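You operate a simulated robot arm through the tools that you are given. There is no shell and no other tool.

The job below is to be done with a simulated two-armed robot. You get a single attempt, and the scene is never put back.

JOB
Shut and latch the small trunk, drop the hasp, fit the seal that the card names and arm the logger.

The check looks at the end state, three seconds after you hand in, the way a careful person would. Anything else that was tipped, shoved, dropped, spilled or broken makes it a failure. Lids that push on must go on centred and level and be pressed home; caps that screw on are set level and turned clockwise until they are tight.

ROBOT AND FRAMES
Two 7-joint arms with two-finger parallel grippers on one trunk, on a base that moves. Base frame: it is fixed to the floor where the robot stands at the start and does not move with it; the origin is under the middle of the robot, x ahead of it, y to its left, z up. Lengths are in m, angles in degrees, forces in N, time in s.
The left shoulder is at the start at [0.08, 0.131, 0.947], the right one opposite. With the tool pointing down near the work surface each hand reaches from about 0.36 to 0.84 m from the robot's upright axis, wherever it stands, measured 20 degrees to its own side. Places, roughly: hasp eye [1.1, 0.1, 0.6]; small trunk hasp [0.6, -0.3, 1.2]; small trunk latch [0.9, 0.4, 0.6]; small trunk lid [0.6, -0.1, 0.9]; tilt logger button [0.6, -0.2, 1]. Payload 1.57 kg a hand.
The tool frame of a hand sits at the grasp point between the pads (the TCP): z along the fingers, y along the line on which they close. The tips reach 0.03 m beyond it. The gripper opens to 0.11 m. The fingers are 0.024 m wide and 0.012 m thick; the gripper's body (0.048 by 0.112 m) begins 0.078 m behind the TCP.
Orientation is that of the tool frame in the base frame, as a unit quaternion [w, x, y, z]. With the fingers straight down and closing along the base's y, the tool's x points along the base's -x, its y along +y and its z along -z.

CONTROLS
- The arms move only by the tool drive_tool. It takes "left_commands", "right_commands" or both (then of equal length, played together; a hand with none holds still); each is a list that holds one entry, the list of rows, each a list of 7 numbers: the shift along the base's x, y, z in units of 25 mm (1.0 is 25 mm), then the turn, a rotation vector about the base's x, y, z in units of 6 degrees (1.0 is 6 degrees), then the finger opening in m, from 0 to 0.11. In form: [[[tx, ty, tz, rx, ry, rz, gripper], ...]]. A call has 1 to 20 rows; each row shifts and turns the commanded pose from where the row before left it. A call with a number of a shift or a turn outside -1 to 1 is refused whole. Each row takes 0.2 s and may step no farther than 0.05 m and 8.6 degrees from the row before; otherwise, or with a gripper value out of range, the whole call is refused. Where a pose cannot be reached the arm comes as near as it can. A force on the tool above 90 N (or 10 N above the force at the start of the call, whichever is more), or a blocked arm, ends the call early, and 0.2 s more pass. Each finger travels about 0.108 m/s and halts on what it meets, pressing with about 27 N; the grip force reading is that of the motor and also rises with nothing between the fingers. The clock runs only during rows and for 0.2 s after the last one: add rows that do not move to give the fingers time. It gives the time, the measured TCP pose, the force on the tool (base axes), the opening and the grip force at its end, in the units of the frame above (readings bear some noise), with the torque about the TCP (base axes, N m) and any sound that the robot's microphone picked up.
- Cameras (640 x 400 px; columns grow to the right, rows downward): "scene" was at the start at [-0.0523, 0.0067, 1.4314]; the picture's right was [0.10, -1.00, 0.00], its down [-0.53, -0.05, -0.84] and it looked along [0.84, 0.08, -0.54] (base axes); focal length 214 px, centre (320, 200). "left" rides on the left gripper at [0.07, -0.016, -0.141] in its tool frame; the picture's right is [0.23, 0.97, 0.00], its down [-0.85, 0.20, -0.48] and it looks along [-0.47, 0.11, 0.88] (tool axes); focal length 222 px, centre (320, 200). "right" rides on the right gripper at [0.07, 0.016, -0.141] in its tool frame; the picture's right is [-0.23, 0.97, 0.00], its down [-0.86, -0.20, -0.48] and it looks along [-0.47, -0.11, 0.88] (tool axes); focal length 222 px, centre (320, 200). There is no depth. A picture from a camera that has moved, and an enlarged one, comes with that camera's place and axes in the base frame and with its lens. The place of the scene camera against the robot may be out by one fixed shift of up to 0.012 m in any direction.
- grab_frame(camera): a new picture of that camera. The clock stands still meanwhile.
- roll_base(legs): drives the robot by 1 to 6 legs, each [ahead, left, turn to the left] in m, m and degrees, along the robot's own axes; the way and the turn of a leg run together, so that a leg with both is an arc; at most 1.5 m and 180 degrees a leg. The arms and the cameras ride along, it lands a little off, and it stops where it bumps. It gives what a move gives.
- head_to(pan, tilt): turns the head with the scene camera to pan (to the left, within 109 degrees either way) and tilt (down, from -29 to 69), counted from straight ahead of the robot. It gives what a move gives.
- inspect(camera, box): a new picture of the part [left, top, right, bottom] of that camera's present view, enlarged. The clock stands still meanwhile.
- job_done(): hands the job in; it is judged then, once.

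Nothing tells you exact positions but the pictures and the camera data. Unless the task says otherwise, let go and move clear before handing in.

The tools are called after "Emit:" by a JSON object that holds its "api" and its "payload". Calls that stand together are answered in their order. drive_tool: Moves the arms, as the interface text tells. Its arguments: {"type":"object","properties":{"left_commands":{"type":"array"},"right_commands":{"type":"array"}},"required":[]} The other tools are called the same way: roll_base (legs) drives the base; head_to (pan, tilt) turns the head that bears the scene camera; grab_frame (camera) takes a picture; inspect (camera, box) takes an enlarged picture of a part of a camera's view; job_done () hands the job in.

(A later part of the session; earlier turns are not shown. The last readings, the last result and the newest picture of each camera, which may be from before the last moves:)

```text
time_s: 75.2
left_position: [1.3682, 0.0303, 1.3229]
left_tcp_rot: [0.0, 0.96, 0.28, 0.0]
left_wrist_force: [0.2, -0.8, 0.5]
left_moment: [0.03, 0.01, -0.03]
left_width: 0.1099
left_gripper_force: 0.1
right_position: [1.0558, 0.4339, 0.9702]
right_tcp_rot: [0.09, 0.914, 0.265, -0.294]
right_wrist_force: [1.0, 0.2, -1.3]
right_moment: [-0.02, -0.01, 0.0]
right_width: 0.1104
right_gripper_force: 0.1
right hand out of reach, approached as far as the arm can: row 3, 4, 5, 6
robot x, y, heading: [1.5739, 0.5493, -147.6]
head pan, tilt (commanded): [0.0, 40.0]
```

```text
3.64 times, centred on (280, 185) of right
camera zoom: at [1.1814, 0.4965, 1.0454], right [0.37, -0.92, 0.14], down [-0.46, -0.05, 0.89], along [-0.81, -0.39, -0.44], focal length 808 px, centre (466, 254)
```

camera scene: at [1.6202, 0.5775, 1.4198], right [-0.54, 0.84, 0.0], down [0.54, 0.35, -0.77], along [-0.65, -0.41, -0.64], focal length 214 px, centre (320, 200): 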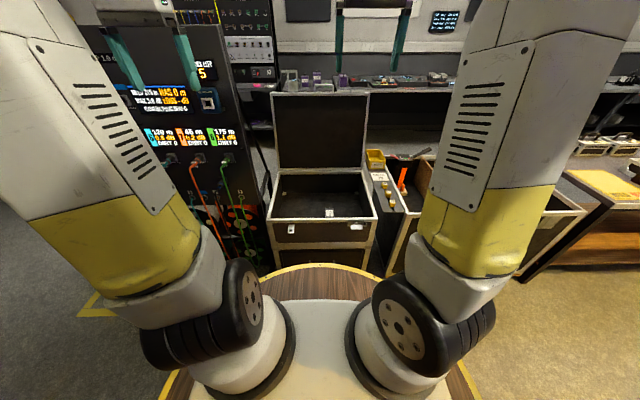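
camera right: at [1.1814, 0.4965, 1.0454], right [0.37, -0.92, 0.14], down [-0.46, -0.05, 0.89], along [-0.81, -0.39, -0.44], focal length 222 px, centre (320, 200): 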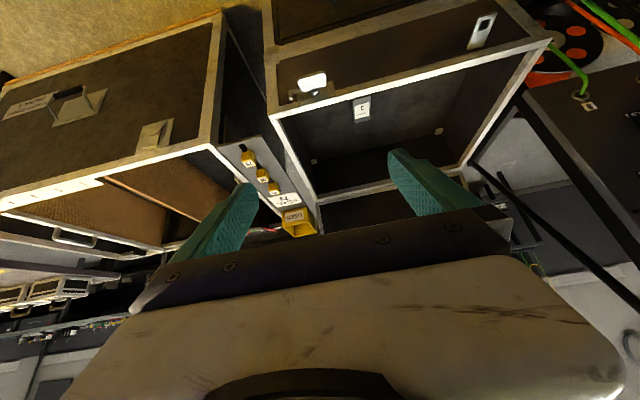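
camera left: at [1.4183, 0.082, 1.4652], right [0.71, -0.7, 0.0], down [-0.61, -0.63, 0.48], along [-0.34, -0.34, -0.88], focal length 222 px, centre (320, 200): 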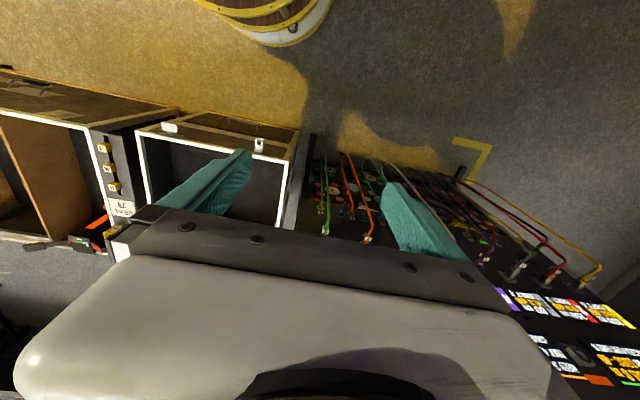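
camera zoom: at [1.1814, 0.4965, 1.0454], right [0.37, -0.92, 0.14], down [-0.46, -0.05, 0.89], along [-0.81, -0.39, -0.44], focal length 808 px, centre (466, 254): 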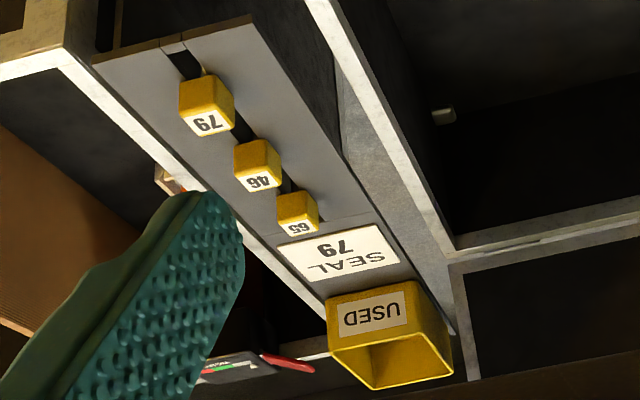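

The latch is a thumb-turn plate (lying horizontal) with a hook arm, the eye is a horizontal tab with a square hole, and seal 79 is the front-most one on the rail. Next I'll raise the right hand back out of the way and tilt the head down to judge the gap between my barrel and the trunk.

Emit:
{"api": "drive_tool", "payload": {"right_commands": [[[0, 0, 1, 0.547, -0.837, 0, 0.11], [0, 0, 1, 0.547, -0.837, 0, 0.11], [0, 0, 1, 0.547, -0.837, 0, 0.11], [0, 0, 1, 0.547, -0.837, 0, 0.11], [0, 0, 1, 0.547, -0.837, 0, 0.11], [0, 0, 1, 0.547, -0.837, 0, 0.11], [0, 0, 1, 0, 0, 0, 0.11], [0, 0, 1, 0, 0, 0, 0.11], [0, 0, 1, 0, 0, 0, 0.11], [0, 0, 1, 0, 0, 0, 0.11], [0, 0, 1, 0, 0, 0, 0.11], [0, 0, 1, 0, 0, 0, 0.11], [0, 0, 1, 0, 0, 0, 0.11], [0, 0, 1, 0, 0, 0, 0.11]]]}}

Emit:
{"api": "head_to", "payload": {"pan": 0, "tilt": 66}}

Emit:
{"api": "grab_frame", "payload": {"camera": "scene"}}

Emit:
{"api": "head_to", "payload": {"pan": 0, "tilt": 20}}

Emit:
{"api": "grab_frame", "payload": {"camera": "scene"}}

Emit:
{"api": "inspect", "payload": {"camera": "scene", "box": [240, 110, 400, 270]}}

```text
time_s: 78.2
left_position: [1.3695, 0.0309, 1.3232]
left_tcp_rot: [0.0, 0.96, 0.28, 0.0]
left_wrist_force: [-0.3, 0.0, 1.4]
left_moment: [0.0, -0.01, 0.02]
left_width: 0.1103
left_gripper_force: 0.0
right_position: [1.0558, 0.4329, 1.2826]
right_tcp_rot: [0.008, 0.961, 0.275, -0.029]
right_wrist_force: [-1.0, 0.2, 0.2]
right_moment: [0.0, -0.01, -0.02]
right_width: 0.11
right_gripper_force: 0.1
right hand out of reach, approached as far as the arm can: row 1, 2
robot x, y, heading: [1.5761, 0.5487, -147.8]
head pan, tilt (commanded): [0.0, 40.0]
```

```text
time_s: 79.1
left_position: [1.3685, 0.0302, 1.3234]
left_tcp_rot: [0.0, 0.96, 0.279, 0.001]
left_wrist_force: [-0.3, -0.4, 0.3]
left_moment: [0.02, 0.01, 0.0]
left_width: 0.1102
left_gripper_force: 0.0
right_position: [1.0569, 0.4335, 1.2818]
right_tcp_rot: [0.008, 0.961, 0.275, -0.03]
right_wrist_force: [0.4, -0.1, -1.0]
right_moment: [-0.03, 0.02, -0.02]
right_width: 0.11
right_gripper_force: 0.0
robot x, y, heading: [1.5779, 0.5476, -147.5]
head pan, tilt (commanded): [0.0, 66.0]
```

```text
taken
camera scene: at [1.6417, 0.5913, 1.3865], right [-0.54, 0.84, 0.0], down [0.77, 0.49, -0.41], along [-0.34, -0.22, -0.91], focal length 214 px, centre (320, 200)
```

scene: 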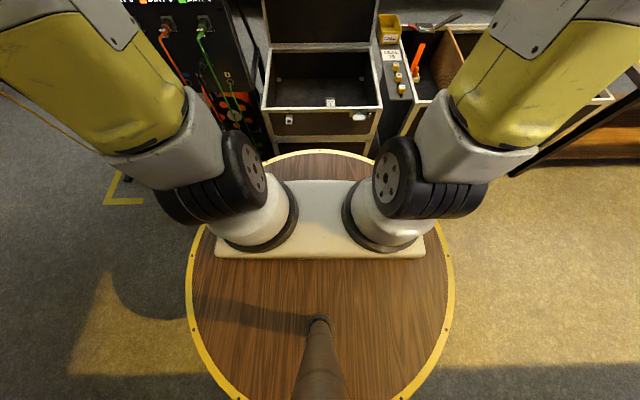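

```text
time_s: 80.2
left_position: [1.3699, 0.0308, 1.3233]
left_tcp_rot: [0.001, 0.96, 0.28, 0.0]
left_wrist_force: [-0.1, 0.1, -0.1]
left_moment: [-0.02, 0.03, 0.0]
left_width: 0.1101
left_gripper_force: 0.1
right_position: [1.0554, 0.4341, 1.2819]
right_tcp_rot: [0.009, 0.961, 0.274, -0.029]
right_wrist_force: [-0.4, -0.4, 0.3]
right_moment: [-0.01, 0.0, 0.04]
right_width: 0.11
right_gripper_force: 0.1
robot x, y, heading: [1.5737, 0.5521, -147.5]
head pan, tilt (commanded): [0.0, 20.0]
```

```text
taken
camera scene: at [1.6133, 0.5733, 1.4511], right [-0.54, 0.84, 0.0], down [0.29, 0.18, -0.94], along [-0.79, -0.5, -0.34], focal length 214 px, centre (320, 200)
```

scene: 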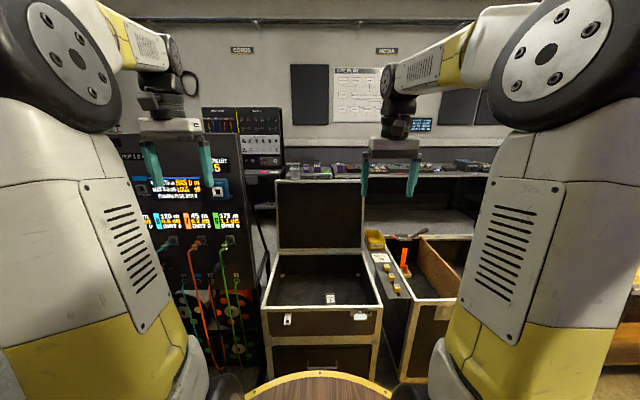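

```text
2.50 times, centred on (320, 190) of scene
camera zoom: at [1.6133, 0.5733, 1.4511], right [-0.54, 0.84, 0.0], down [0.29, 0.18, -0.94], along [-0.79, -0.5, -0.34], focal length 536 px, centre (320, 225)
```

zoom: 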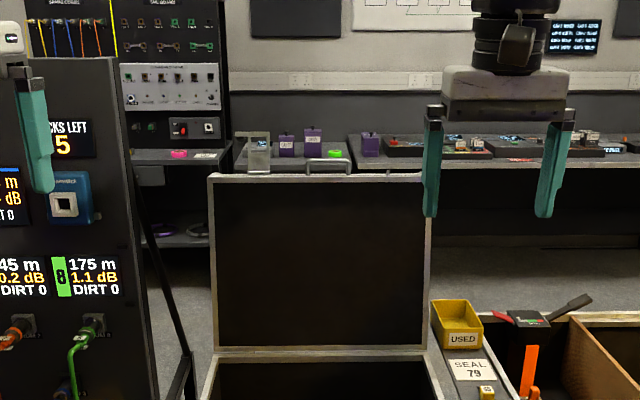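

The lid opening is clear and the handle, hasp and peg sit on top of the standing lid. To reach the handle I'll sidestep right and move closer, watching the gap to the trunk.

Emit:
{"api": "roll_base", "payload": {"legs": [[0, -0.16, 0.9], [0.17, 0, 0]]}}

Emit:
{"api": "head_to", "payload": {"pan": 0, "tilt": 60}}

Emit:
{"api": "grab_frame", "payload": {"camera": "scene"}}

Emit:
{"api": "head_to", "payload": {"pan": 5, "tilt": 25}}

Emit:
{"api": "grab_frame", "payload": {"camera": "scene"}}

Emit:
{"api": "grab_frame", "payload": {"camera": "left"}}

```text
time_s: 82.7
left_position: [1.1418, 0.0673, 1.323]
left_tcp_rot: [-0.001, 0.959, 0.284, -0.001]
left_wrist_force: [-0.3, -1.2, -0.2]
left_moment: [-0.01, 0.02, -0.01]
left_width: 0.1101
left_gripper_force: 0.0
right_position: [0.8258, 0.4656, 1.2823]
right_tcp_rot: [0.008, 0.96, 0.279, -0.03]
right_wrist_force: [-0.4, 0.3, -0.6]
right_moment: [-0.04, 0.02, -0.02]
right_width: 0.11
right_gripper_force: 0.0
robot x, y, heading: [1.3459, 0.5898, -147.2]
head pan, tilt (commanded): [0.0, 20.0]
```

```text
time_s: 83.8
left_position: [1.1417, 0.0677, 1.3232]
left_tcp_rot: [-0.001, 0.959, 0.284, 0.0]
left_wrist_force: [-0.6, 0.6, -0.8]
left_moment: [0.03, 0.01, -0.01]
left_width: 0.11
left_gripper_force: 0.1
right_position: [0.8266, 0.4654, 1.2824]
right_tcp_rot: [0.008, 0.96, 0.279, -0.028]
right_wrist_force: [-0.8, 0.2, -0.2]
right_moment: [-0.01, -0.01, -0.04]
right_width: 0.1099
right_gripper_force: 0.1
robot x, y, heading: [1.3431, 0.5897, -147.1]
head pan, tilt (commanded): [0.0, 60.0]
```

```text
taken
camera scene: at [1.403, 0.6257, 1.3931], right [-0.54, 0.84, 0.0], down [0.73, 0.47, -0.5], along [-0.42, -0.27, -0.87], focal length 214 px, centre (320, 200)
```

scene: 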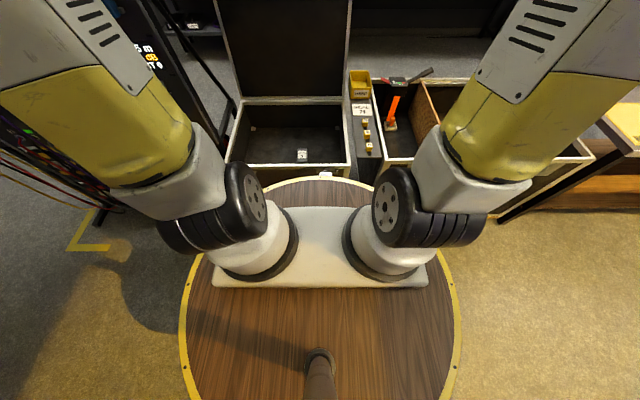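

```text
time_s: 84.8
left_position: [1.1409, 0.0665, 1.3224]
left_tcp_rot: [0.0, 0.959, 0.284, 0.0]
left_wrist_force: [-0.3, -0.6, -0.2]
left_moment: [-0.04, -0.03, 0.0]
left_width: 0.11
left_gripper_force: 0.1
right_position: [0.8259, 0.4651, 1.2816]
right_tcp_rot: [0.009, 0.96, 0.28, -0.03]
right_wrist_force: [0.3, -0.5, 0.5]
right_moment: [0.01, -0.01, 0.01]
right_width: 0.1101
right_gripper_force: 0.0
robot x, y, heading: [1.3413, 0.5917, -146.9]
head pan, tilt (commanded): [5.0, 25.0]
```

```text
taken
camera scene: at [1.3863, 0.6053, 1.443], right [-0.62, 0.79, 0.0], down [0.33, 0.26, -0.91], along [-0.71, -0.56, -0.42], focal length 214 px, centre (320, 200)
```

scene: 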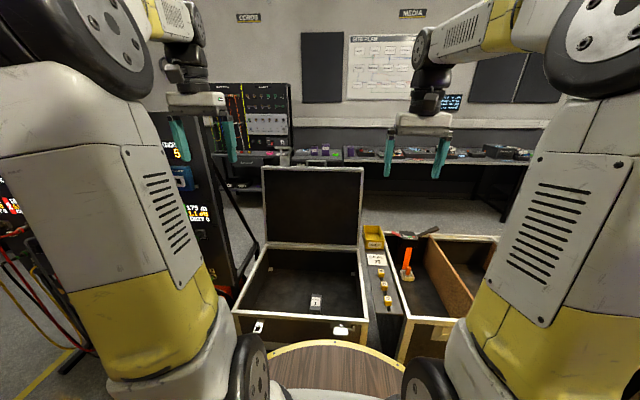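

```text
taken
camera left: at [1.1907, 0.1181, 1.4653], right [0.72, -0.69, 0.0], down [-0.61, -0.63, 0.48], along [-0.33, -0.35, -0.88], focal length 222 px, centre (320, 200)
```

left: 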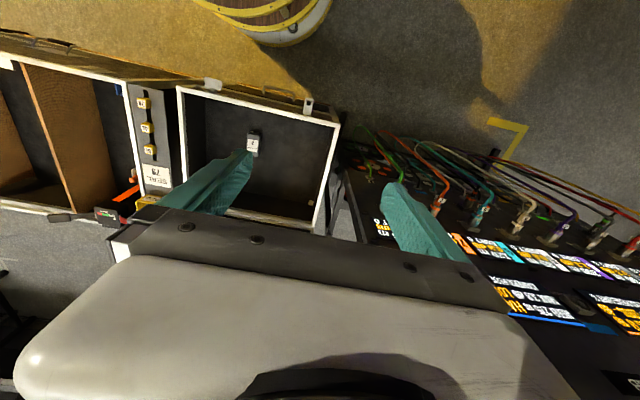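

Gap to the trunk is fine and the left hand is clear of the prep rack. I'll pitch the left hand forward to horizontal and bring it in front of the lid handle, beginning the roll so the fingers will close above and below the bar.

Emit:
{"api": "drive_tool", "payload": {"left_commands": [[[-0.877, -0.087, -0.24, -0.5505, 0.8348, 0, 0.08], [-0.877, -0.087, -0.24, -0.5505, 0.8348, 0, 0.08], [-0.877, -0.087, -0.24, -0.5505, 0.8348, 0, 0.08], [-0.877, -0.087, -0.24, -0.5505, 0.8348, 0, 0.08], [-0.877, -0.087, -0.24, -0.5505, 0.8348, 0, 0.08], [-0.877, -0.087, -0.24, -0.5505, 0.8348, 0, 0.08], [-0.877, -0.087, -0.24, -0.5505, 0.8348, 0, 0.08], [-0.877, -0.087, -0.24, -0.5505, 0.8348, 0, 0.08], [-0.877, -0.087, -0.24, -0.5505, 0.8348, 0, 0.08], [-0.877, -0.087, -0.24, -0.5505, 0.8348, 0, 0.08], [-0.877, -0.087, -0.24, -0.5505, 0.8348, 0, 0.08], [-0.877, -0.087, -0.24, -0.5505, 0.8348, 0, 0.08], [-0.877, -0.087, -0.24, -0.5505, 0.8348, 0, 0.08]]]}}

Emit:
{"api": "grab_frame", "payload": {"camera": "left"}}

Emit:
{"api": "grab_frame", "payload": {"camera": "scene"}}

```text
time_s: 87.6
left_position: [0.8616, 0.0413, 1.2481]
left_tcp_rot: [0.183, 0.745, 0.221, -0.603]
left_wrist_force: [-0.1, 0.4, 0.7]
left_moment: [-0.03, 0.0, 0.03]
left_width: 0.0803
left_gripper_force: 0.0
left hand out of reach, approached as far as the arm can: row 11
right_position: [0.8258, 0.4657, 1.2827]
right_tcp_rot: [0.009, 0.96, 0.279, -0.029]
right_wrist_force: [-0.6, 0.3, -0.2]
right_moment: [0.01, 0.0, 0.01]
right_width: 0.1101
right_gripper_force: 0.1
robot x, y, heading: [1.3439, 0.5867, -146.7]
head pan, tilt (commanded): [5.0, 25.0]
```

```text
taken
camera left: at [0.9796, 0.1384, 1.2099], right [0.58, -0.79, -0.22], down [0.35, 0.0, 0.94], along [-0.74, -0.61, 0.27], focal length 222 px, centre (320, 200)
```

left: 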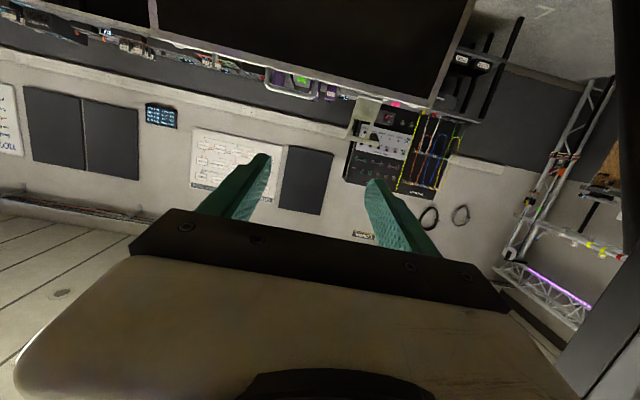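

```text
taken
camera scene: at [1.3865, 0.6054, 1.4431], right [-0.62, 0.79, 0.0], down [0.33, 0.26, -0.91], along [-0.71, -0.56, -0.42], focal length 214 px, centre (320, 200)
```

scene: 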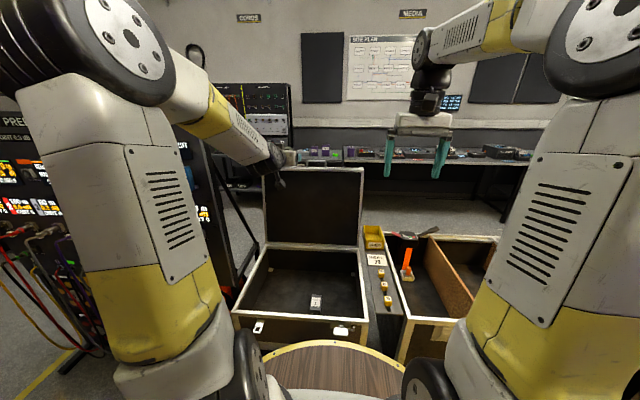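

The left hand is level and in front of the lid top. Now I'll roll it 90° while easing closer.

Emit:
{"api": "drive_tool", "payload": {"left_commands": [[[-0.486, -0.087, -0.213, -0.817, -0.539, -0.208, 0.07], [-0.486, -0.087, -0.213, -0.817, -0.539, -0.208, 0.07], [-0.486, -0.087, -0.213, -0.817, -0.539, -0.208, 0.07], [-0.486, -0.087, -0.213, -0.817, -0.539, -0.208, 0.07], [-0.486, -0.087, -0.213, -0.817, -0.539, -0.208, 0.07], [-0.486, -0.087, -0.213, -0.817, -0.539, -0.208, 0.07], [-0.486, -0.087, -0.213, -0.817, -0.539, -0.208, 0.07], [-0.486, -0.087, -0.213, -0.817, -0.539, -0.208, 0.07], [-0.486, -0.087, -0.213, -0.817, -0.539, -0.208, 0.07], [-0.486, -0.087, -0.213, -0.817, -0.539, -0.208, 0.07], [-0.486, -0.087, -0.213, -0.817, -0.539, -0.208, 0.07], [-0.486, -0.087, -0.213, -0.817, -0.539, -0.208, 0.07], [-0.486, -0.087, -0.213, -0.817, -0.539, -0.208, 0.07], [-0.486, -0.087, -0.213, -0.817, -0.539, -0.208, 0.07], [-0.486, -0.087, -0.213, -0.817, -0.539, -0.208, 0.07]]]}}

Emit:
{"api": "grab_frame", "payload": {"camera": "left"}}

Emit:
{"api": "grab_frame", "payload": {"camera": "scene"}}

```text
time_s: 90.8
left_position: [0.6796, 0.0101, 1.1678]
left_tcp_rot: [0.555, 0.683, -0.371, -0.297]
left_wrist_force: [1.2, -0.4, 1.4]
left_moment: [0.02, 0.02, -0.01]
left_width: 0.0697
left_gripper_force: 0.1
right_position: [0.8263, 0.4655, 1.283]
right_tcp_rot: [0.009, 0.96, 0.28, -0.03]
right_wrist_force: [-0.7, 0.3, -0.3]
right_moment: [0.05, 0.0, 0.01]
right_width: 0.1099
right_gripper_force: 0.0
robot x, y, heading: [1.3459, 0.5876, -147.3]
head pan, tilt (commanded): [5.0, 25.0]
```

```text
taken
camera left: at [0.8353, 0.0292, 1.1825], right [-0.05, -0.3, 0.95], down [-0.11, 0.95, 0.29], along [-0.99, -0.09, -0.08], focal length 222 px, centre (320, 200)
```

left: 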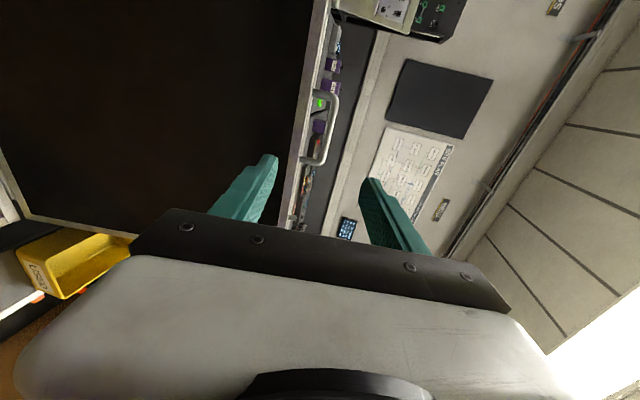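

```text
taken
camera scene: at [1.3864, 0.6053, 1.4431], right [-0.62, 0.79, 0.0], down [0.33, 0.26, -0.91], along [-0.71, -0.56, -0.42], focal length 214 px, centre (320, 200)
```

scene: 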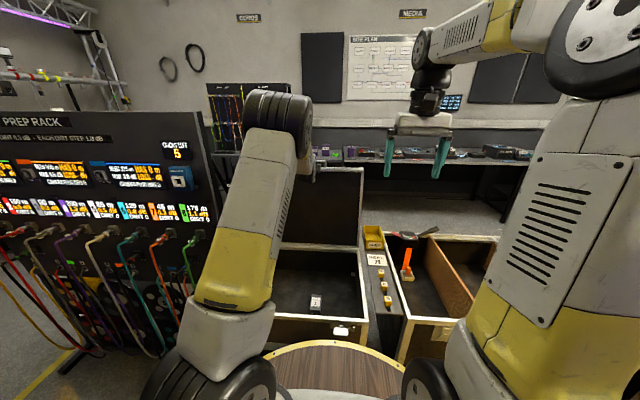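

The roll succeeded and the handle bar is visible to the upper side of the lid edge. Zooming to measure it.

Emit:
{"api": "inspect", "payload": {"camera": "left", "box": [250, 60, 400, 240]}}

Emit:
{"api": "inspect", "payload": {"camera": "scene", "box": [240, 130, 400, 230]}}

```text
2.22 times, centred on (325, 150) of left
camera zoom: at [0.8353, 0.0292, 1.1825], right [-0.05, -0.3, 0.95], down [-0.11, 0.95, 0.29], along [-0.99, -0.09, -0.08], focal length 494 px, centre (309, 311)
```

zoom: 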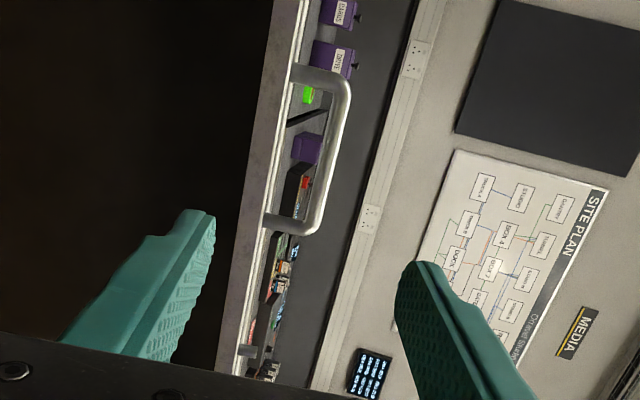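

```text
4.00 times, centred on (320, 180) of scene
camera zoom: at [1.3864, 0.6053, 1.4431], right [-0.62, 0.79, 0.0], down [0.33, 0.26, -0.91], along [-0.71, -0.56, -0.42], focal length 858 px, centre (320, 280)
```

zoom: 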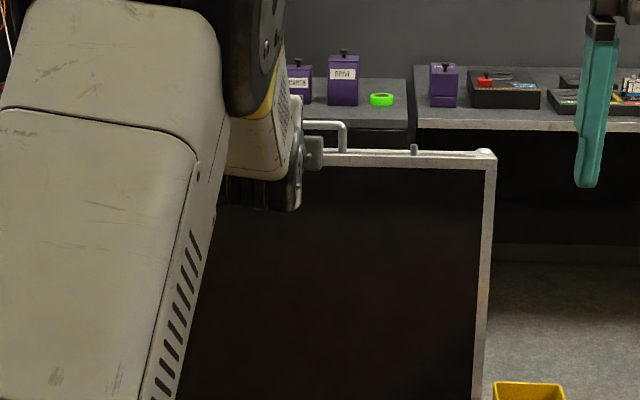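

The bar is at about n = 0.365, z = 1.142 in the trunk's axes. I'll narrow the fingers, align in height, and check before threading them around the bar.

Emit:
{"api": "drive_tool", "payload": {"left_commands": [[[-0.584, -0.385, -0.21, 0, 0, 0, 0.034], [-0.584, -0.385, -0.21, 0, 0, 0, 0.034], [-0.584, -0.385, -0.21, 0, 0, 0, 0.034], [-0.584, -0.385, -0.21, 0, 0, 0, 0.034], [0, 0, 0, 0, 0, 0, 0.034]]]}}

Emit:
{"api": "inspect", "payload": {"camera": "left", "box": [240, 80, 400, 240]}}

```text
time_s: 92.0
left_position: [0.6229, -0.0295, 1.1475]
left_tcp_rot: [0.554, 0.684, -0.371, -0.297]
left_wrist_force: [0.2, 0.3, -0.4]
left_moment: [-0.03, -0.01, 0.0]
left_width: 0.034
left_gripper_force: 0.2
right_position: [0.8256, 0.4648, 1.2819]
right_tcp_rot: [0.009, 0.96, 0.279, -0.03]
right_wrist_force: [0.3, 1.8, 0.5]
right_moment: [0.02, -0.04, 0.02]
right_width: 0.11
right_gripper_force: 0.1
robot x, y, heading: [1.3428, 0.589, -147.1]
head pan, tilt (commanded): [5.0, 25.0]
```

```text
2.50 times, centred on (320, 160) of left
camera zoom: at [0.778, -0.01, 1.1621], right [-0.05, -0.3, 0.95], down [-0.11, 0.95, 0.29], along [-0.99, -0.09, -0.08], focal length 555 px, centre (320, 300)
```

zoom: 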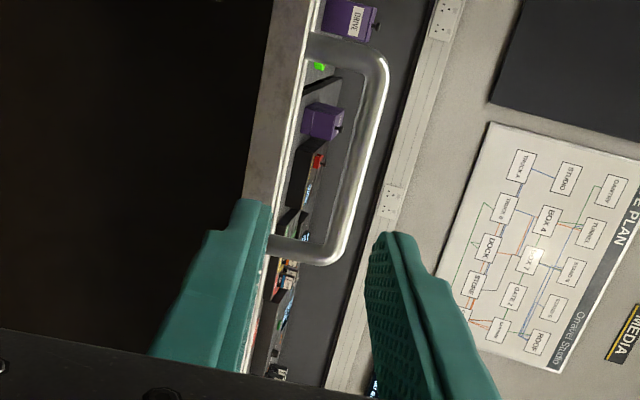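

Measurements from both views agree (bar at n≈0.37, z≈1.142), and the fingers are aligned to pass above and below it. Advancing slowly.

Emit:
{"api": "drive_tool", "payload": {"left_commands": [[[-0.671, -0.483, 0, 0, 0, 0, 0.034], [-0.671, -0.483, 0, 0, 0, 0, 0.034], [-0.671, -0.483, 0, 0, 0, 0, 0.034], [-0.671, -0.483, 0, 0, 0, 0, 0.034], [-0.671, -0.483, 0, 0, 0, 0, 0.034], [-0.671, -0.483, 0, 0, 0, 0, 0.034], [0, 0, 0, 0, 0, 0, 0.034]]]}}

Emit:
{"api": "inspect", "payload": {"camera": "left", "box": [240, 80, 400, 240]}}

```text
time_s: 93.6
left_position: [0.5329, -0.0992, 1.1461]
left_tcp_rot: [0.555, 0.683, -0.37, -0.296]
left_wrist_force: [0.4, 0.4, 0.1]
left_moment: [-0.04, 0.0, 0.04]
left_width: 0.0341
left_gripper_force: 0.1
left hand out of reach, approached as far as the arm can: row 6
right_position: [0.8253, 0.4652, 1.2812]
right_tcp_rot: [0.008, 0.96, 0.279, -0.029]
right_wrist_force: [0.1, 0.6, -0.4]
right_moment: [0.0, -0.02, 0.02]
right_width: 0.1101
right_gripper_force: 0.1
robot x, y, heading: [1.3436, 0.5863, -147.2]
head pan, tilt (commanded): [5.0, 25.0]
```

```text
2.50 times, centred on (320, 160) of left
camera zoom: at [0.6888, -0.08, 1.1606], right [-0.05, -0.3, 0.95], down [-0.12, 0.95, 0.29], along [-0.99, -0.1, -0.08], focal length 555 px, centre (320, 300)
```

zoom: 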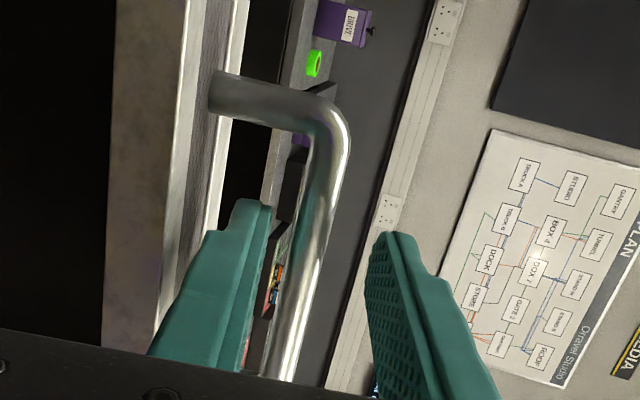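

The fingers straddle the bar, but only near the tips. I'll ease the base forward 12 mm to get the bar further between the pads, then close.

Emit:
{"api": "roll_base", "payload": {"legs": [[0.012, 0, 0]]}}

Emit:
{"api": "inspect", "payload": {"camera": "left", "box": [240, 80, 400, 240]}}

```text
time_s: 94.4
left_position: [0.5222, -0.1054, 1.1447]
left_tcp_rot: [0.554, 0.684, -0.37, -0.297]
left_wrist_force: [1.1, 0.1, -0.8]
left_moment: [-0.01, 0.0, -0.02]
left_width: 0.0341
left_gripper_force: 0.0
right_position: [0.8168, 0.4601, 1.2828]
right_tcp_rot: [0.008, 0.96, 0.28, -0.028]
right_wrist_force: [0.0, -0.8, 0.4]
right_moment: [-0.02, -0.01, 0.0]
right_width: 0.1101
right_gripper_force: 0.1
robot x, y, heading: [1.3323, 0.5823, -146.9]
head pan, tilt (commanded): [5.0, 25.0]
```

```text
2.50 times, centred on (320, 160) of left
camera zoom: at [0.6784, -0.086, 1.1608], right [-0.05, -0.3, 0.95], down [-0.11, 0.95, 0.29], along [-0.99, -0.09, -0.08], focal length 555 px, centre (320, 300)
```

zoom: 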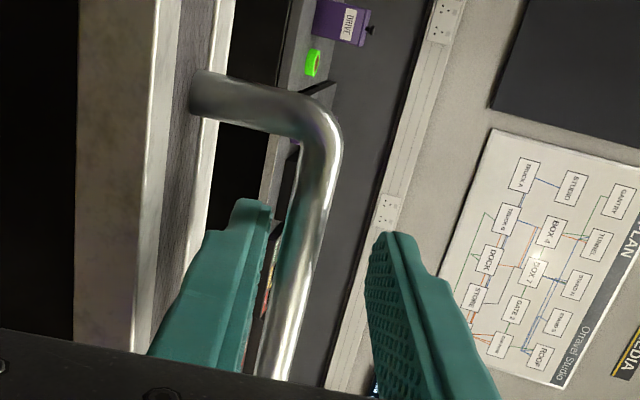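

The bar now sits about 1 cm inside the tips. Closing the grip on it.

Emit:
{"api": "drive_tool", "payload": {"left_commands": [[[0, 0, 0, 0, 0, 0, 0.02], [0, 0, 0, 0, 0, 0, 0.0], [0, 0, 0, 0, 0, 0, 0.0], [0, 0, 0, 0, 0, 0, 0.0]]]}}

Emit:
{"api": "inspect", "payload": {"camera": "left", "box": [240, 80, 400, 240]}}

```text
time_s: 95.4
left_position: [0.522, -0.1052, 1.1384]
left_tcp_rot: [0.55, 0.687, -0.373, -0.294]
left_wrist_force: [15.4, 10.2, -27.1]
left_moment: [0.65, -0.03, -0.1]
left_width: 0.0117
left_gripper_force: 29.4
right_position: [0.8145, 0.4594, 1.2818]
right_tcp_rot: [0.008, 0.96, 0.28, -0.028]
right_wrist_force: [0.6, -1.0, 0.7]
right_moment: [-0.02, 0.01, -0.03]
right_width: 0.11
right_gripper_force: 0.0
robot x, y, heading: [1.3342, 0.5778, -147.3]
head pan, tilt (commanded): [5.0, 25.0]
```

```text
2.50 times, centred on (320, 160) of left
camera zoom: at [0.6781, -0.0862, 1.1554], right [-0.06, -0.3, 0.95], down [-0.12, 0.95, 0.3], along [-0.99, -0.09, -0.09], focal length 555 px, centre (320, 300)
```

zoom: 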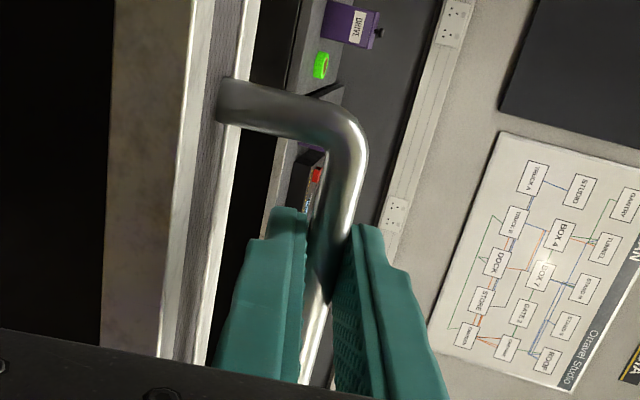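

The bar is firmly held (11.7 mm). Now I'll pull the lid forward along its arc, a few rows first to check forces.

Emit:
{"api": "drive_tool", "payload": {"left_commands": [[[0.618, 0.407, 0.096, 0.142, -0.215, 0, 0.0], [0.624, 0.412, 0.064, 0.142, -0.215, 0, 0.0], [0.631, 0.416, 0.036, 0.142, -0.215, 0, 0.0], [0.634, 0.418, 0.084, 0.142, -0.215, 0, 0.0], [0.634, 0.418, 0.06, 0.142, -0.215, 0, 0.0]]]}}

Emit:
{"api": "grab_frame", "payload": {"camera": "left"}}

Emit:
{"api": "grab_frame", "payload": {"camera": "scene"}}

```text
time_s: 96.6
left_position: [0.5998, -0.0548, 1.1572]
left_tcp_rot: [0.508, 0.719, -0.39, -0.272]
left_wrist_force: [0.9, -2.9, -2.5]
left_moment: [0.53, 0.23, 0.38]
left_width: 0.0118
left_gripper_force: 29.5
right_position: [0.8157, 0.4591, 1.2813]
right_tcp_rot: [0.009, 0.959, 0.28, -0.028]
right_wrist_force: [0.6, 0.5, 0.8]
right_moment: [0.02, 0.01, 0.01]
right_width: 0.1099
right_gripper_force: 0.1
robot x, y, heading: [1.3321, 0.5801, -147.3]
head pan, tilt (commanded): [5.0, 25.0]
```

```text
taken
camera left: at [0.7531, -0.0369, 1.1895], right [-0.15, -0.37, 0.92], down [-0.15, 0.93, 0.34], along [-0.98, -0.08, -0.2], focal length 222 px, centre (320, 200)
```

left: 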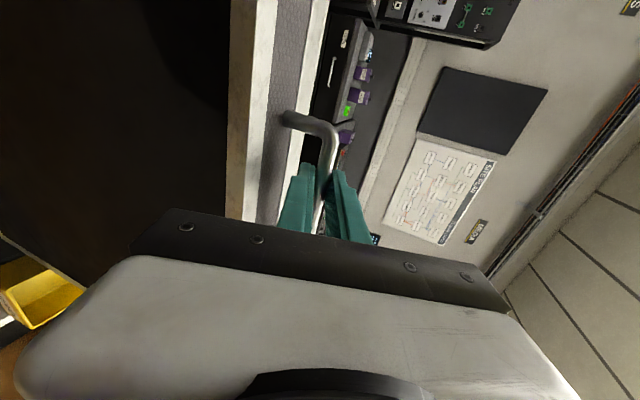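

```text
taken
camera scene: at [1.376, 0.5984, 1.4431], right [-0.62, 0.79, 0.0], down [0.33, 0.26, -0.91], along [-0.71, -0.56, -0.42], focal length 214 px, centre (320, 200)
```

scene: 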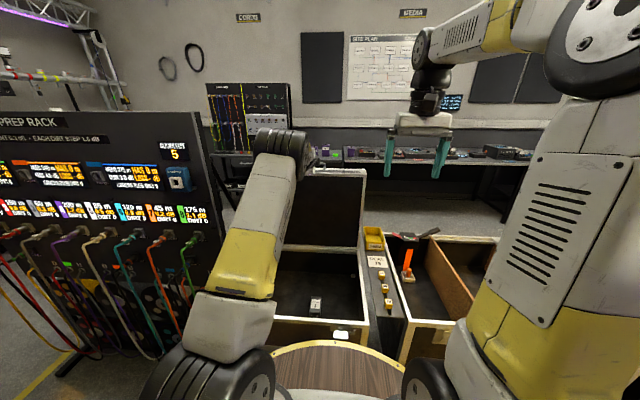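

The lid follows the hand with low force. Continuing past the balance point.

Emit:
{"api": "drive_tool", "payload": {"left_commands": [[[0.634, 0.418, 0.024, 0.142, -0.215, 0, 0.0], [0.634, 0.418, 0, 0.142, -0.215, 0, 0.0], [0.634, 0.418, -0.036, 0.142, -0.215, 0, 0.0], [0.634, 0.418, -0.064, 0.142, -0.215, 0, 0.0], [0.631, 0.416, -0.096, 0.142, -0.215, 0, 0.0], [0.624, 0.412, -0.124, 0.142, -0.215, 0, 0.0], [0.621, 0.41, -0.152, 0.142, -0.215, 0, 0.0], [0.618, 0.407, -0.184, 0.142, -0.215, 0, 0.0], [0.608, 0.401, -0.216, 0.142, -0.215, 0, 0.0], [0.601, 0.396, -0.24, 0.142, -0.215, 0, 0.0]]]}}

Emit:
{"api": "grab_frame", "payload": {"camera": "left"}}

Emit:
{"api": "grab_frame", "payload": {"camera": "scene"}}

```text
time_s: 98.8
left_position: [0.7572, 0.0492, 1.1274]
left_tcp_rot: [0.406, 0.781, -0.423, -0.217]
left_wrist_force: [8.1, 4.6, 23.2]
left_moment: [0.24, 0.26, 0.48]
left_width: 0.0117
left_gripper_force: 28.9
right_position: [0.8163, 0.459, 1.283]
right_tcp_rot: [0.009, 0.96, 0.279, -0.029]
right_wrist_force: [-0.8, 0.4, -0.8]
right_moment: [0.0, -0.01, 0.02]
right_width: 0.11
right_gripper_force: 0.1
robot x, y, heading: [1.3337, 0.58, -147.2]
head pan, tilt (commanded): [5.0, 25.0]
```

```text
taken
camera left: at [0.8992, 0.0598, 1.1974], right [-0.35, -0.49, 0.8], down [-0.24, 0.87, 0.43], along [-0.91, -0.04, -0.42], focal length 222 px, centre (320, 200)
```

left: 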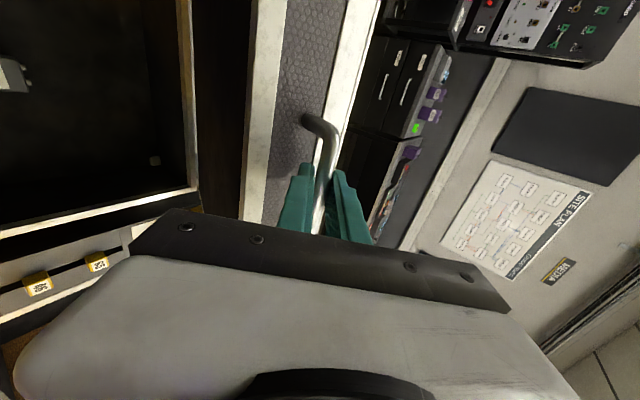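

```text
taken
camera scene: at [1.3772, 0.5996, 1.443], right [-0.62, 0.79, 0.0], down [0.33, 0.26, -0.91], along [-0.71, -0.56, -0.42], focal length 214 px, centre (320, 200)
```

scene: 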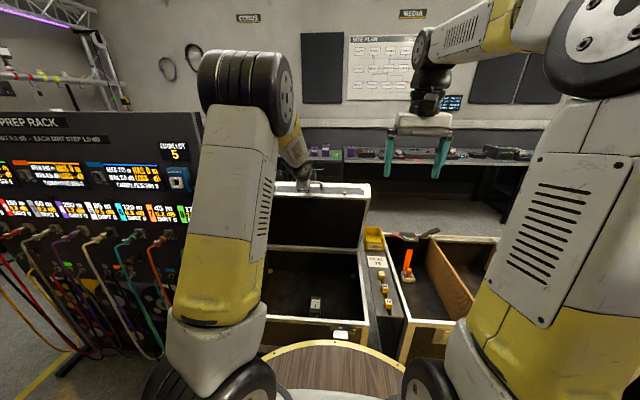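

The lid is over centre, and the radial force suggests a slightly larger arc. I'll correct for that and keep lowering.

Emit:
{"api": "drive_tool", "payload": {"left_commands": [[[0.658, 0.434, -0.088, 0.142, -0.215, 0, 0.0], [0.588, 0.388, -0.304, 0.142, -0.215, 0, 0.0], [0.578, 0.381, -0.336, 0.142, -0.215, 0, 0.0], [0.568, 0.374, -0.36, 0.142, -0.215, 0, 0.0], [0.554, 0.366, -0.384, 0.142, -0.215, 0, 0.0], [0.541, 0.357, -0.416, 0.142, -0.215, 0, 0.0], [0.528, 0.348, -0.436, 0.142, -0.215, 0, 0.0], [0.511, 0.337, -0.464, 0.142, -0.215, 0, 0.0]]]}}

Emit:
{"api": "grab_frame", "payload": {"camera": "left"}}

Emit:
{"api": "grab_frame", "payload": {"camera": "scene"}}

```text
time_s: 100.6
left_position: [0.8693, 0.1218, 1.0574]
left_tcp_rot: [0.319, 0.819, -0.444, -0.171]
left_wrist_force: [-2.2, 0.8, -5.4]
left_moment: [0.31, 0.26, 0.43]
left_width: 0.0117
left_gripper_force: 29.0
right_position: [0.815, 0.4588, 1.2819]
right_tcp_rot: [0.008, 0.96, 0.279, -0.029]
right_wrist_force: [-0.5, -0.9, 0.3]
right_moment: [-0.02, 0.0, 0.02]
right_width: 0.1102
right_gripper_force: 0.1
robot x, y, heading: [1.3372, 0.5812, -147.0]
head pan, tilt (commanded): [5.0, 25.0]
```

```text
taken
camera left: at [0.9962, 0.124, 1.1519], right [-0.48, -0.58, 0.66], down [-0.32, 0.81, 0.48], along [-0.82, 0.02, -0.58], focal length 222 px, centre (320, 200)
```

left: 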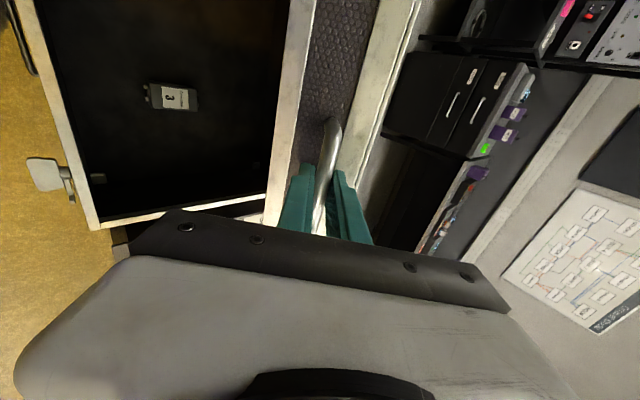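

```text
taken
camera scene: at [1.3761, 0.5987, 1.4431], right [-0.62, 0.79, 0.0], down [0.33, 0.26, -0.91], along [-0.71, -0.56, -0.42], focal length 214 px, centre (320, 200)
```

scene: 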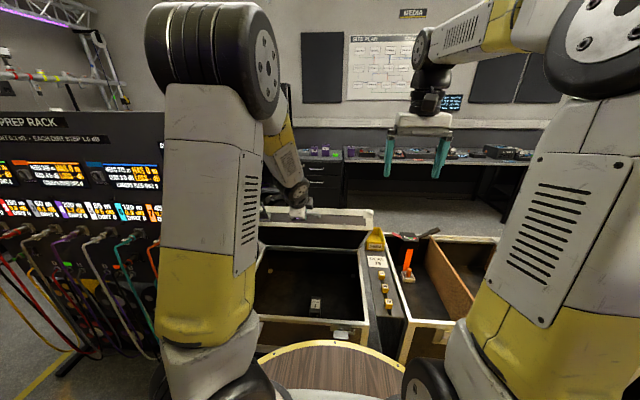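

Tracking well with low forces. Continuing the descent.

Emit:
{"api": "drive_tool", "payload": {"left_commands": [[[0.498, 0.328, -0.488, 0.142, -0.215, 0, 0.0], [0.477, 0.315, -0.508, 0.142, -0.215, 0, 0.0], [0.464, 0.306, -0.532, 0.142, -0.215, 0, 0.0], [0.444, 0.293, -0.556, 0.142, -0.215, 0, 0.0], [0.427, 0.282, -0.576, 0.142, -0.215, 0, 0.0], [0.407, 0.269, -0.596, 0.142, -0.215, 0, 0.0], [0.387, 0.255, -0.616, 0.142, -0.215, 0, 0.0], [0.364, 0.24, -0.628, 0.142, -0.215, 0, 0.0], [0.344, 0.227, -0.652, 0.142, -0.215, 0, 0.0], [0.324, 0.214, -0.664, 0.142, -0.215, 0, 0.0]]]}}

Emit:
{"api": "grab_frame", "payload": {"camera": "left"}}

Emit:
{"api": "grab_frame", "payload": {"camera": "right"}}

Emit:
{"api": "grab_frame", "payload": {"camera": "scene"}}

```text
time_s: 102.8
left_position: [0.9737, 0.1919, 0.912]
left_tcp_rot: [0.205, 0.854, -0.464, -0.111]
left_wrist_force: [-0.3, 6.6, -2.5]
left_moment: [-0.23, -0.25, 0.93]
left_width: 0.012
left_gripper_force: 28.9
right_position: [0.8149, 0.4591, 1.283]
right_tcp_rot: [0.009, 0.96, 0.279, -0.029]
right_wrist_force: [-0.4, -0.2, -0.1]
right_moment: [0.0, 0.02, 0.02]
right_width: 0.1099
right_gripper_force: 0.0
robot x, y, heading: [1.3343, 0.5796, -147.0]
head pan, tilt (commanded): [5.0, 25.0]
```

```text
taken
camera left: at [1.0766, 0.1768, 1.0317], right [-0.61, -0.66, 0.44], down [-0.43, 0.74, 0.52], along [-0.67, 0.12, -0.73], focal length 222 px, centre (320, 200)
```

left: 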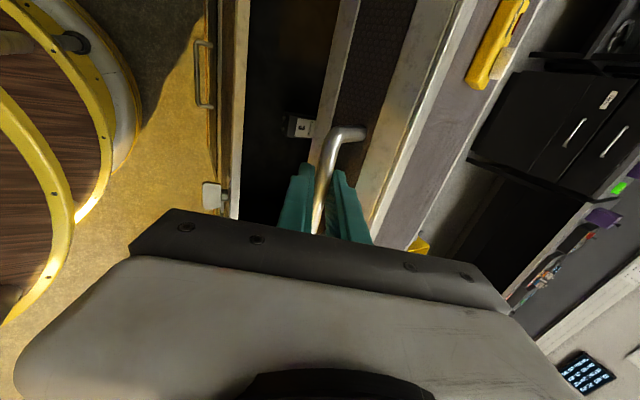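

```text
taken
camera right: at [0.8895, 0.4893, 1.4194], right [0.33, -0.94, 0.01], down [-0.8, -0.28, 0.53], along [-0.5, -0.19, -0.85], focal length 222 px, centre (320, 200)
```

right: 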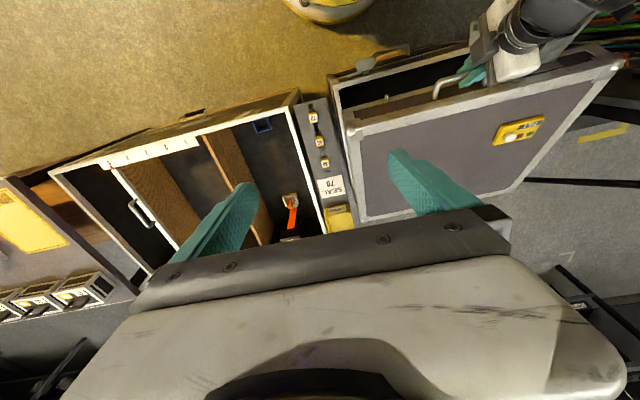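

```text
taken
camera scene: at [1.3762, 0.5991, 1.4431], right [-0.62, 0.79, 0.0], down [0.33, 0.26, -0.91], along [-0.71, -0.56, -0.42], focal length 214 px, centre (320, 200)
```

scene: 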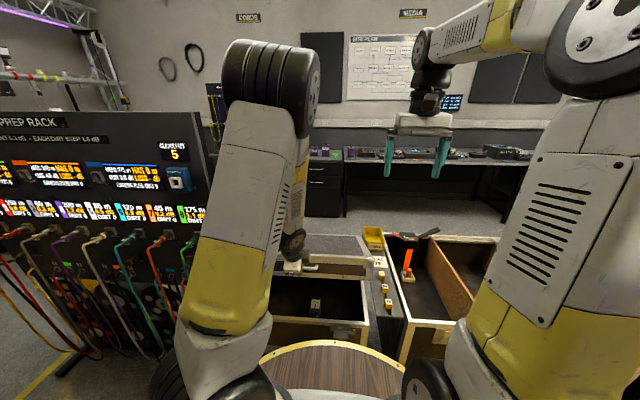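

Lid is about 25° from shut. Before finishing I want to see where the hasp strap is hanging.

Emit:
{"api": "head_to", "payload": {"pan": 18, "tilt": 50}}

Emit:
{"api": "grab_frame", "payload": {"camera": "scene"}}

Emit:
{"api": "inspect", "payload": {"camera": "right", "box": [320, 20, 640, 220]}}

```text
time_s: 103.7
left_position: [0.9727, 0.1922, 0.9121]
left_tcp_rot: [0.205, 0.854, -0.464, -0.111]
left_wrist_force: [-2.6, 13.9, -1.7]
left_moment: [0.6, 0.39, 0.43]
left_width: 0.0118
left_gripper_force: 28.8
right_position: [0.8159, 0.4593, 1.2824]
right_tcp_rot: [0.009, 0.959, 0.28, -0.029]
right_wrist_force: [0.5, -0.5, 0.2]
right_moment: [-0.01, 0.01, -0.03]
right_width: 0.11
right_gripper_force: 0.1
robot x, y, heading: [1.3334, 0.5784, -146.8]
head pan, tilt (commanded): [18.0, 50.0]
```

```text
taken
camera scene: at [1.4003, 0.5962, 1.4056], right [-0.78, 0.63, 0.0], down [0.48, 0.59, -0.64], along [-0.41, -0.5, -0.77], focal length 214 px, centre (320, 200)
```

scene: 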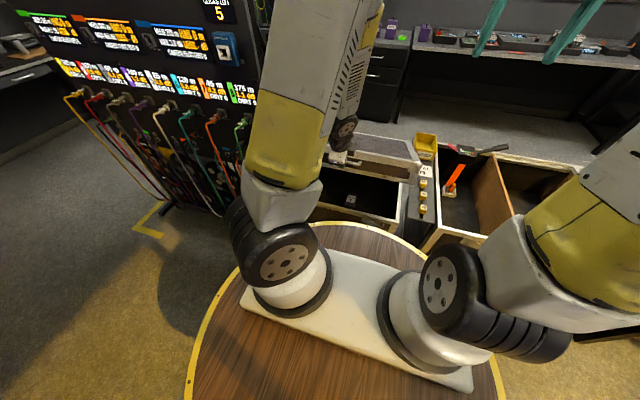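

```text
2.00 times, centred on (480, 120) of right
camera zoom: at [0.8894, 0.4895, 1.4195], right [0.33, -0.94, 0.01], down [-0.8, -0.27, 0.53], along [-0.5, -0.19, -0.85], focal length 444 px, centre (0, 360)
```

zoom: 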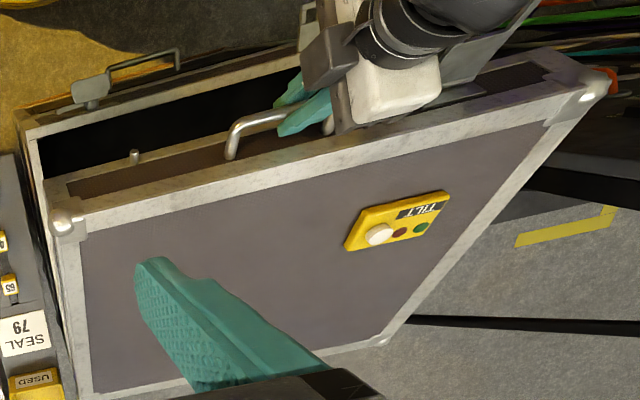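

Emit:
{"api": "inspect", "payload": {"camera": "right", "box": [500, 0, 640, 90]}}

Emit:
{"api": "inspect", "payload": {"camera": "right", "box": [430, 0, 530, 100]}}

```text
4.44 times, centred on (570, 45) of right
camera zoom: at [0.8894, 0.4895, 1.4195], right [0.33, -0.94, 0.01], down [-0.8, -0.27, 0.53], along [-0.5, -0.19, -0.85], focal length 987 px, centre (-791, 889)
```

zoom: 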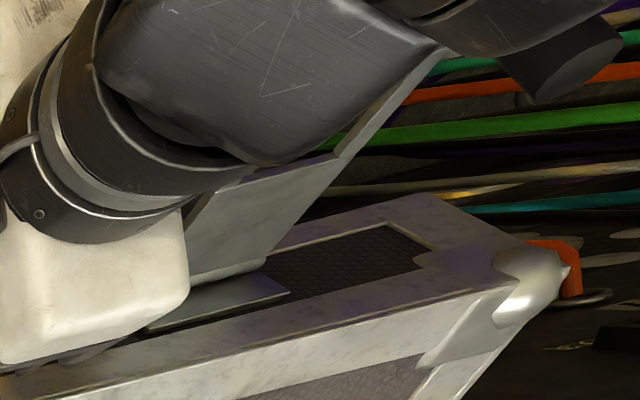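

```text
4.00 times, centred on (480, 50) of right
camera zoom: at [0.8894, 0.4895, 1.4195], right [0.33, -0.94, 0.01], down [-0.8, -0.27, 0.53], along [-0.5, -0.19, -0.85], focal length 888 px, centre (-320, 800)
```

zoom: 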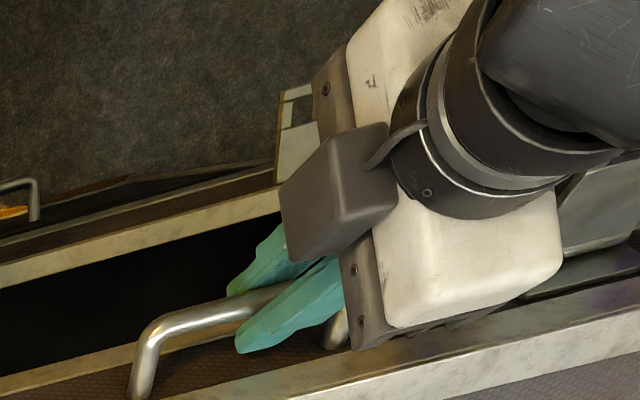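

The strap is still held up and outwards by friction, so it won't foul the eye. I'll keep lowering in small batches and watch the forearm's clearance to it.

Emit:
{"api": "drive_tool", "payload": {"left_commands": [[[0.304, 0.2, -0.68, 0.142, -0.215, 0, 0.0], [0.277, 0.183, -0.696, 0.142, -0.215, 0, 0.0], [0.254, 0.167, -0.708, 0.142, -0.215, 0, 0.0], [0.234, 0.154, -0.716, 0.142, -0.215, 0, 0.0]]]}}

Emit:
{"api": "inspect", "payload": {"camera": "right", "box": [420, 0, 640, 120]}}

Emit:
{"api": "grab_frame", "payload": {"camera": "left"}}

```text
time_s: 104.7
left_position: [1.0013, 0.2081, 0.843]
left_tcp_rot: [0.159, 0.865, -0.469, -0.085]
left_wrist_force: [-6.7, 11.7, -2.3]
left_moment: [0.02, 0.02, 0.73]
left_width: 0.012
left_gripper_force: 29.1
right_position: [0.8154, 0.4594, 1.2817]
right_tcp_rot: [0.009, 0.96, 0.28, -0.029]
right_wrist_force: [0.0, -0.1, 0.3]
right_moment: [0.02, -0.01, 0.04]
right_width: 0.1097
right_gripper_force: 0.0
robot x, y, heading: [1.3343, 0.5804, -147.0]
head pan, tilt (commanded): [18.0, 50.0]
```

```text
2.91 times, centred on (530, 60) of right
camera zoom: at [0.8893, 0.4892, 1.4194], right [0.33, -0.94, 0.01], down [-0.8, -0.28, 0.53], along [-0.49, -0.19, -0.85], focal length 646 px, centre (-291, 607)
```

zoom: 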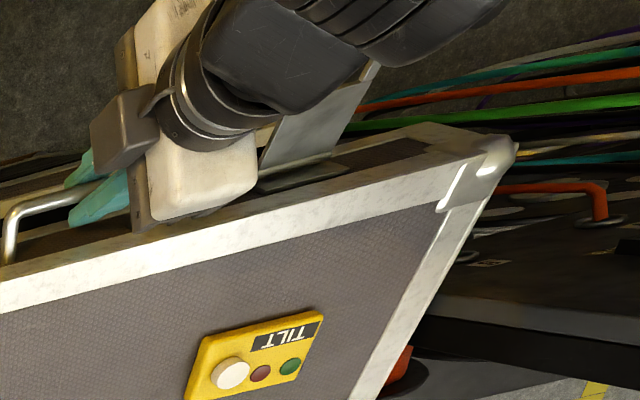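

```text
taken
camera left: at [1.0924, 0.1857, 0.9696], right [-0.64, -0.69, 0.35], down [-0.48, 0.71, 0.52], along [-0.6, 0.16, -0.78], focal length 222 px, centre (320, 200)
```

left: 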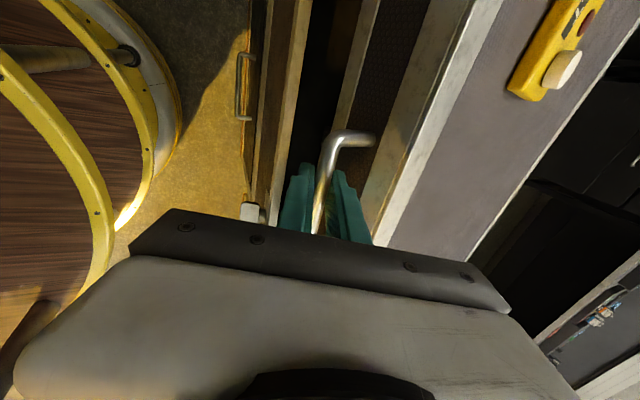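

Emit:
{"api": "drive_tool", "payload": {"left_commands": [[[0.21, 0.139, -0.732, 0.142, -0.215, 0, 0.0], [0.18, 0.119, -0.74, 0.142, -0.215, 0, 0.0], [0.16, 0.106, -0.748, 0.142, -0.215, 0, 0.0], [0.134, 0.088, -0.752, 0.142, -0.215, 0, 0.0]]]}}

Emit:
{"api": "inspect", "payload": {"camera": "right", "box": [400, 0, 640, 130]}}

Emit:
{"api": "grab_frame", "payload": {"camera": "left"}}

```text
time_s: 105.7
left_position: [1.0183, 0.2195, 0.7667]
left_tcp_rot: [0.111, 0.873, -0.472, -0.058]
left_wrist_force: [8.4, 2.6, -1.2]
left_moment: [-0.08, -0.21, 0.55]
left_width: 0.0118
left_gripper_force: 29.4
right_position: [0.815, 0.4593, 1.2825]
right_tcp_rot: [0.009, 0.96, 0.28, -0.029]
right_wrist_force: [0.2, -0.5, 0.2]
right_moment: [0.0, 0.01, -0.02]
right_width: 0.1098
right_gripper_force: 0.2
robot x, y, heading: [1.3346, 0.5802, -147.2]
head pan, tilt (commanded): [18.0, 50.0]
```

```text
2.67 times, centred on (520, 65) of right
camera zoom: at [0.8901, 0.4888, 1.4196], right [0.33, -0.94, 0.01], down [-0.8, -0.28, 0.53], along [-0.5, -0.19, -0.85], focal length 592 px, centre (-213, 560)
```

zoom: 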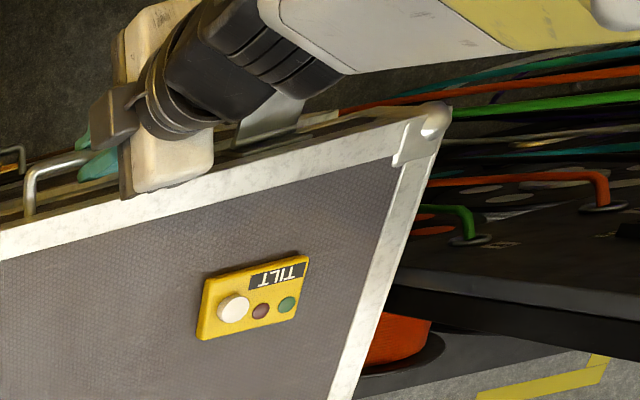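

```text
taken
camera left: at [1.0974, 0.1892, 0.9005], right [-0.67, -0.71, 0.24], down [-0.53, 0.68, 0.51], along [-0.52, 0.21, -0.82], focal length 222 px, centre (320, 200)
```

left: 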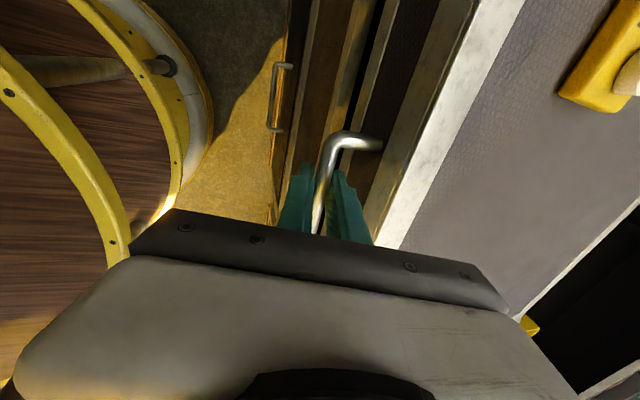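

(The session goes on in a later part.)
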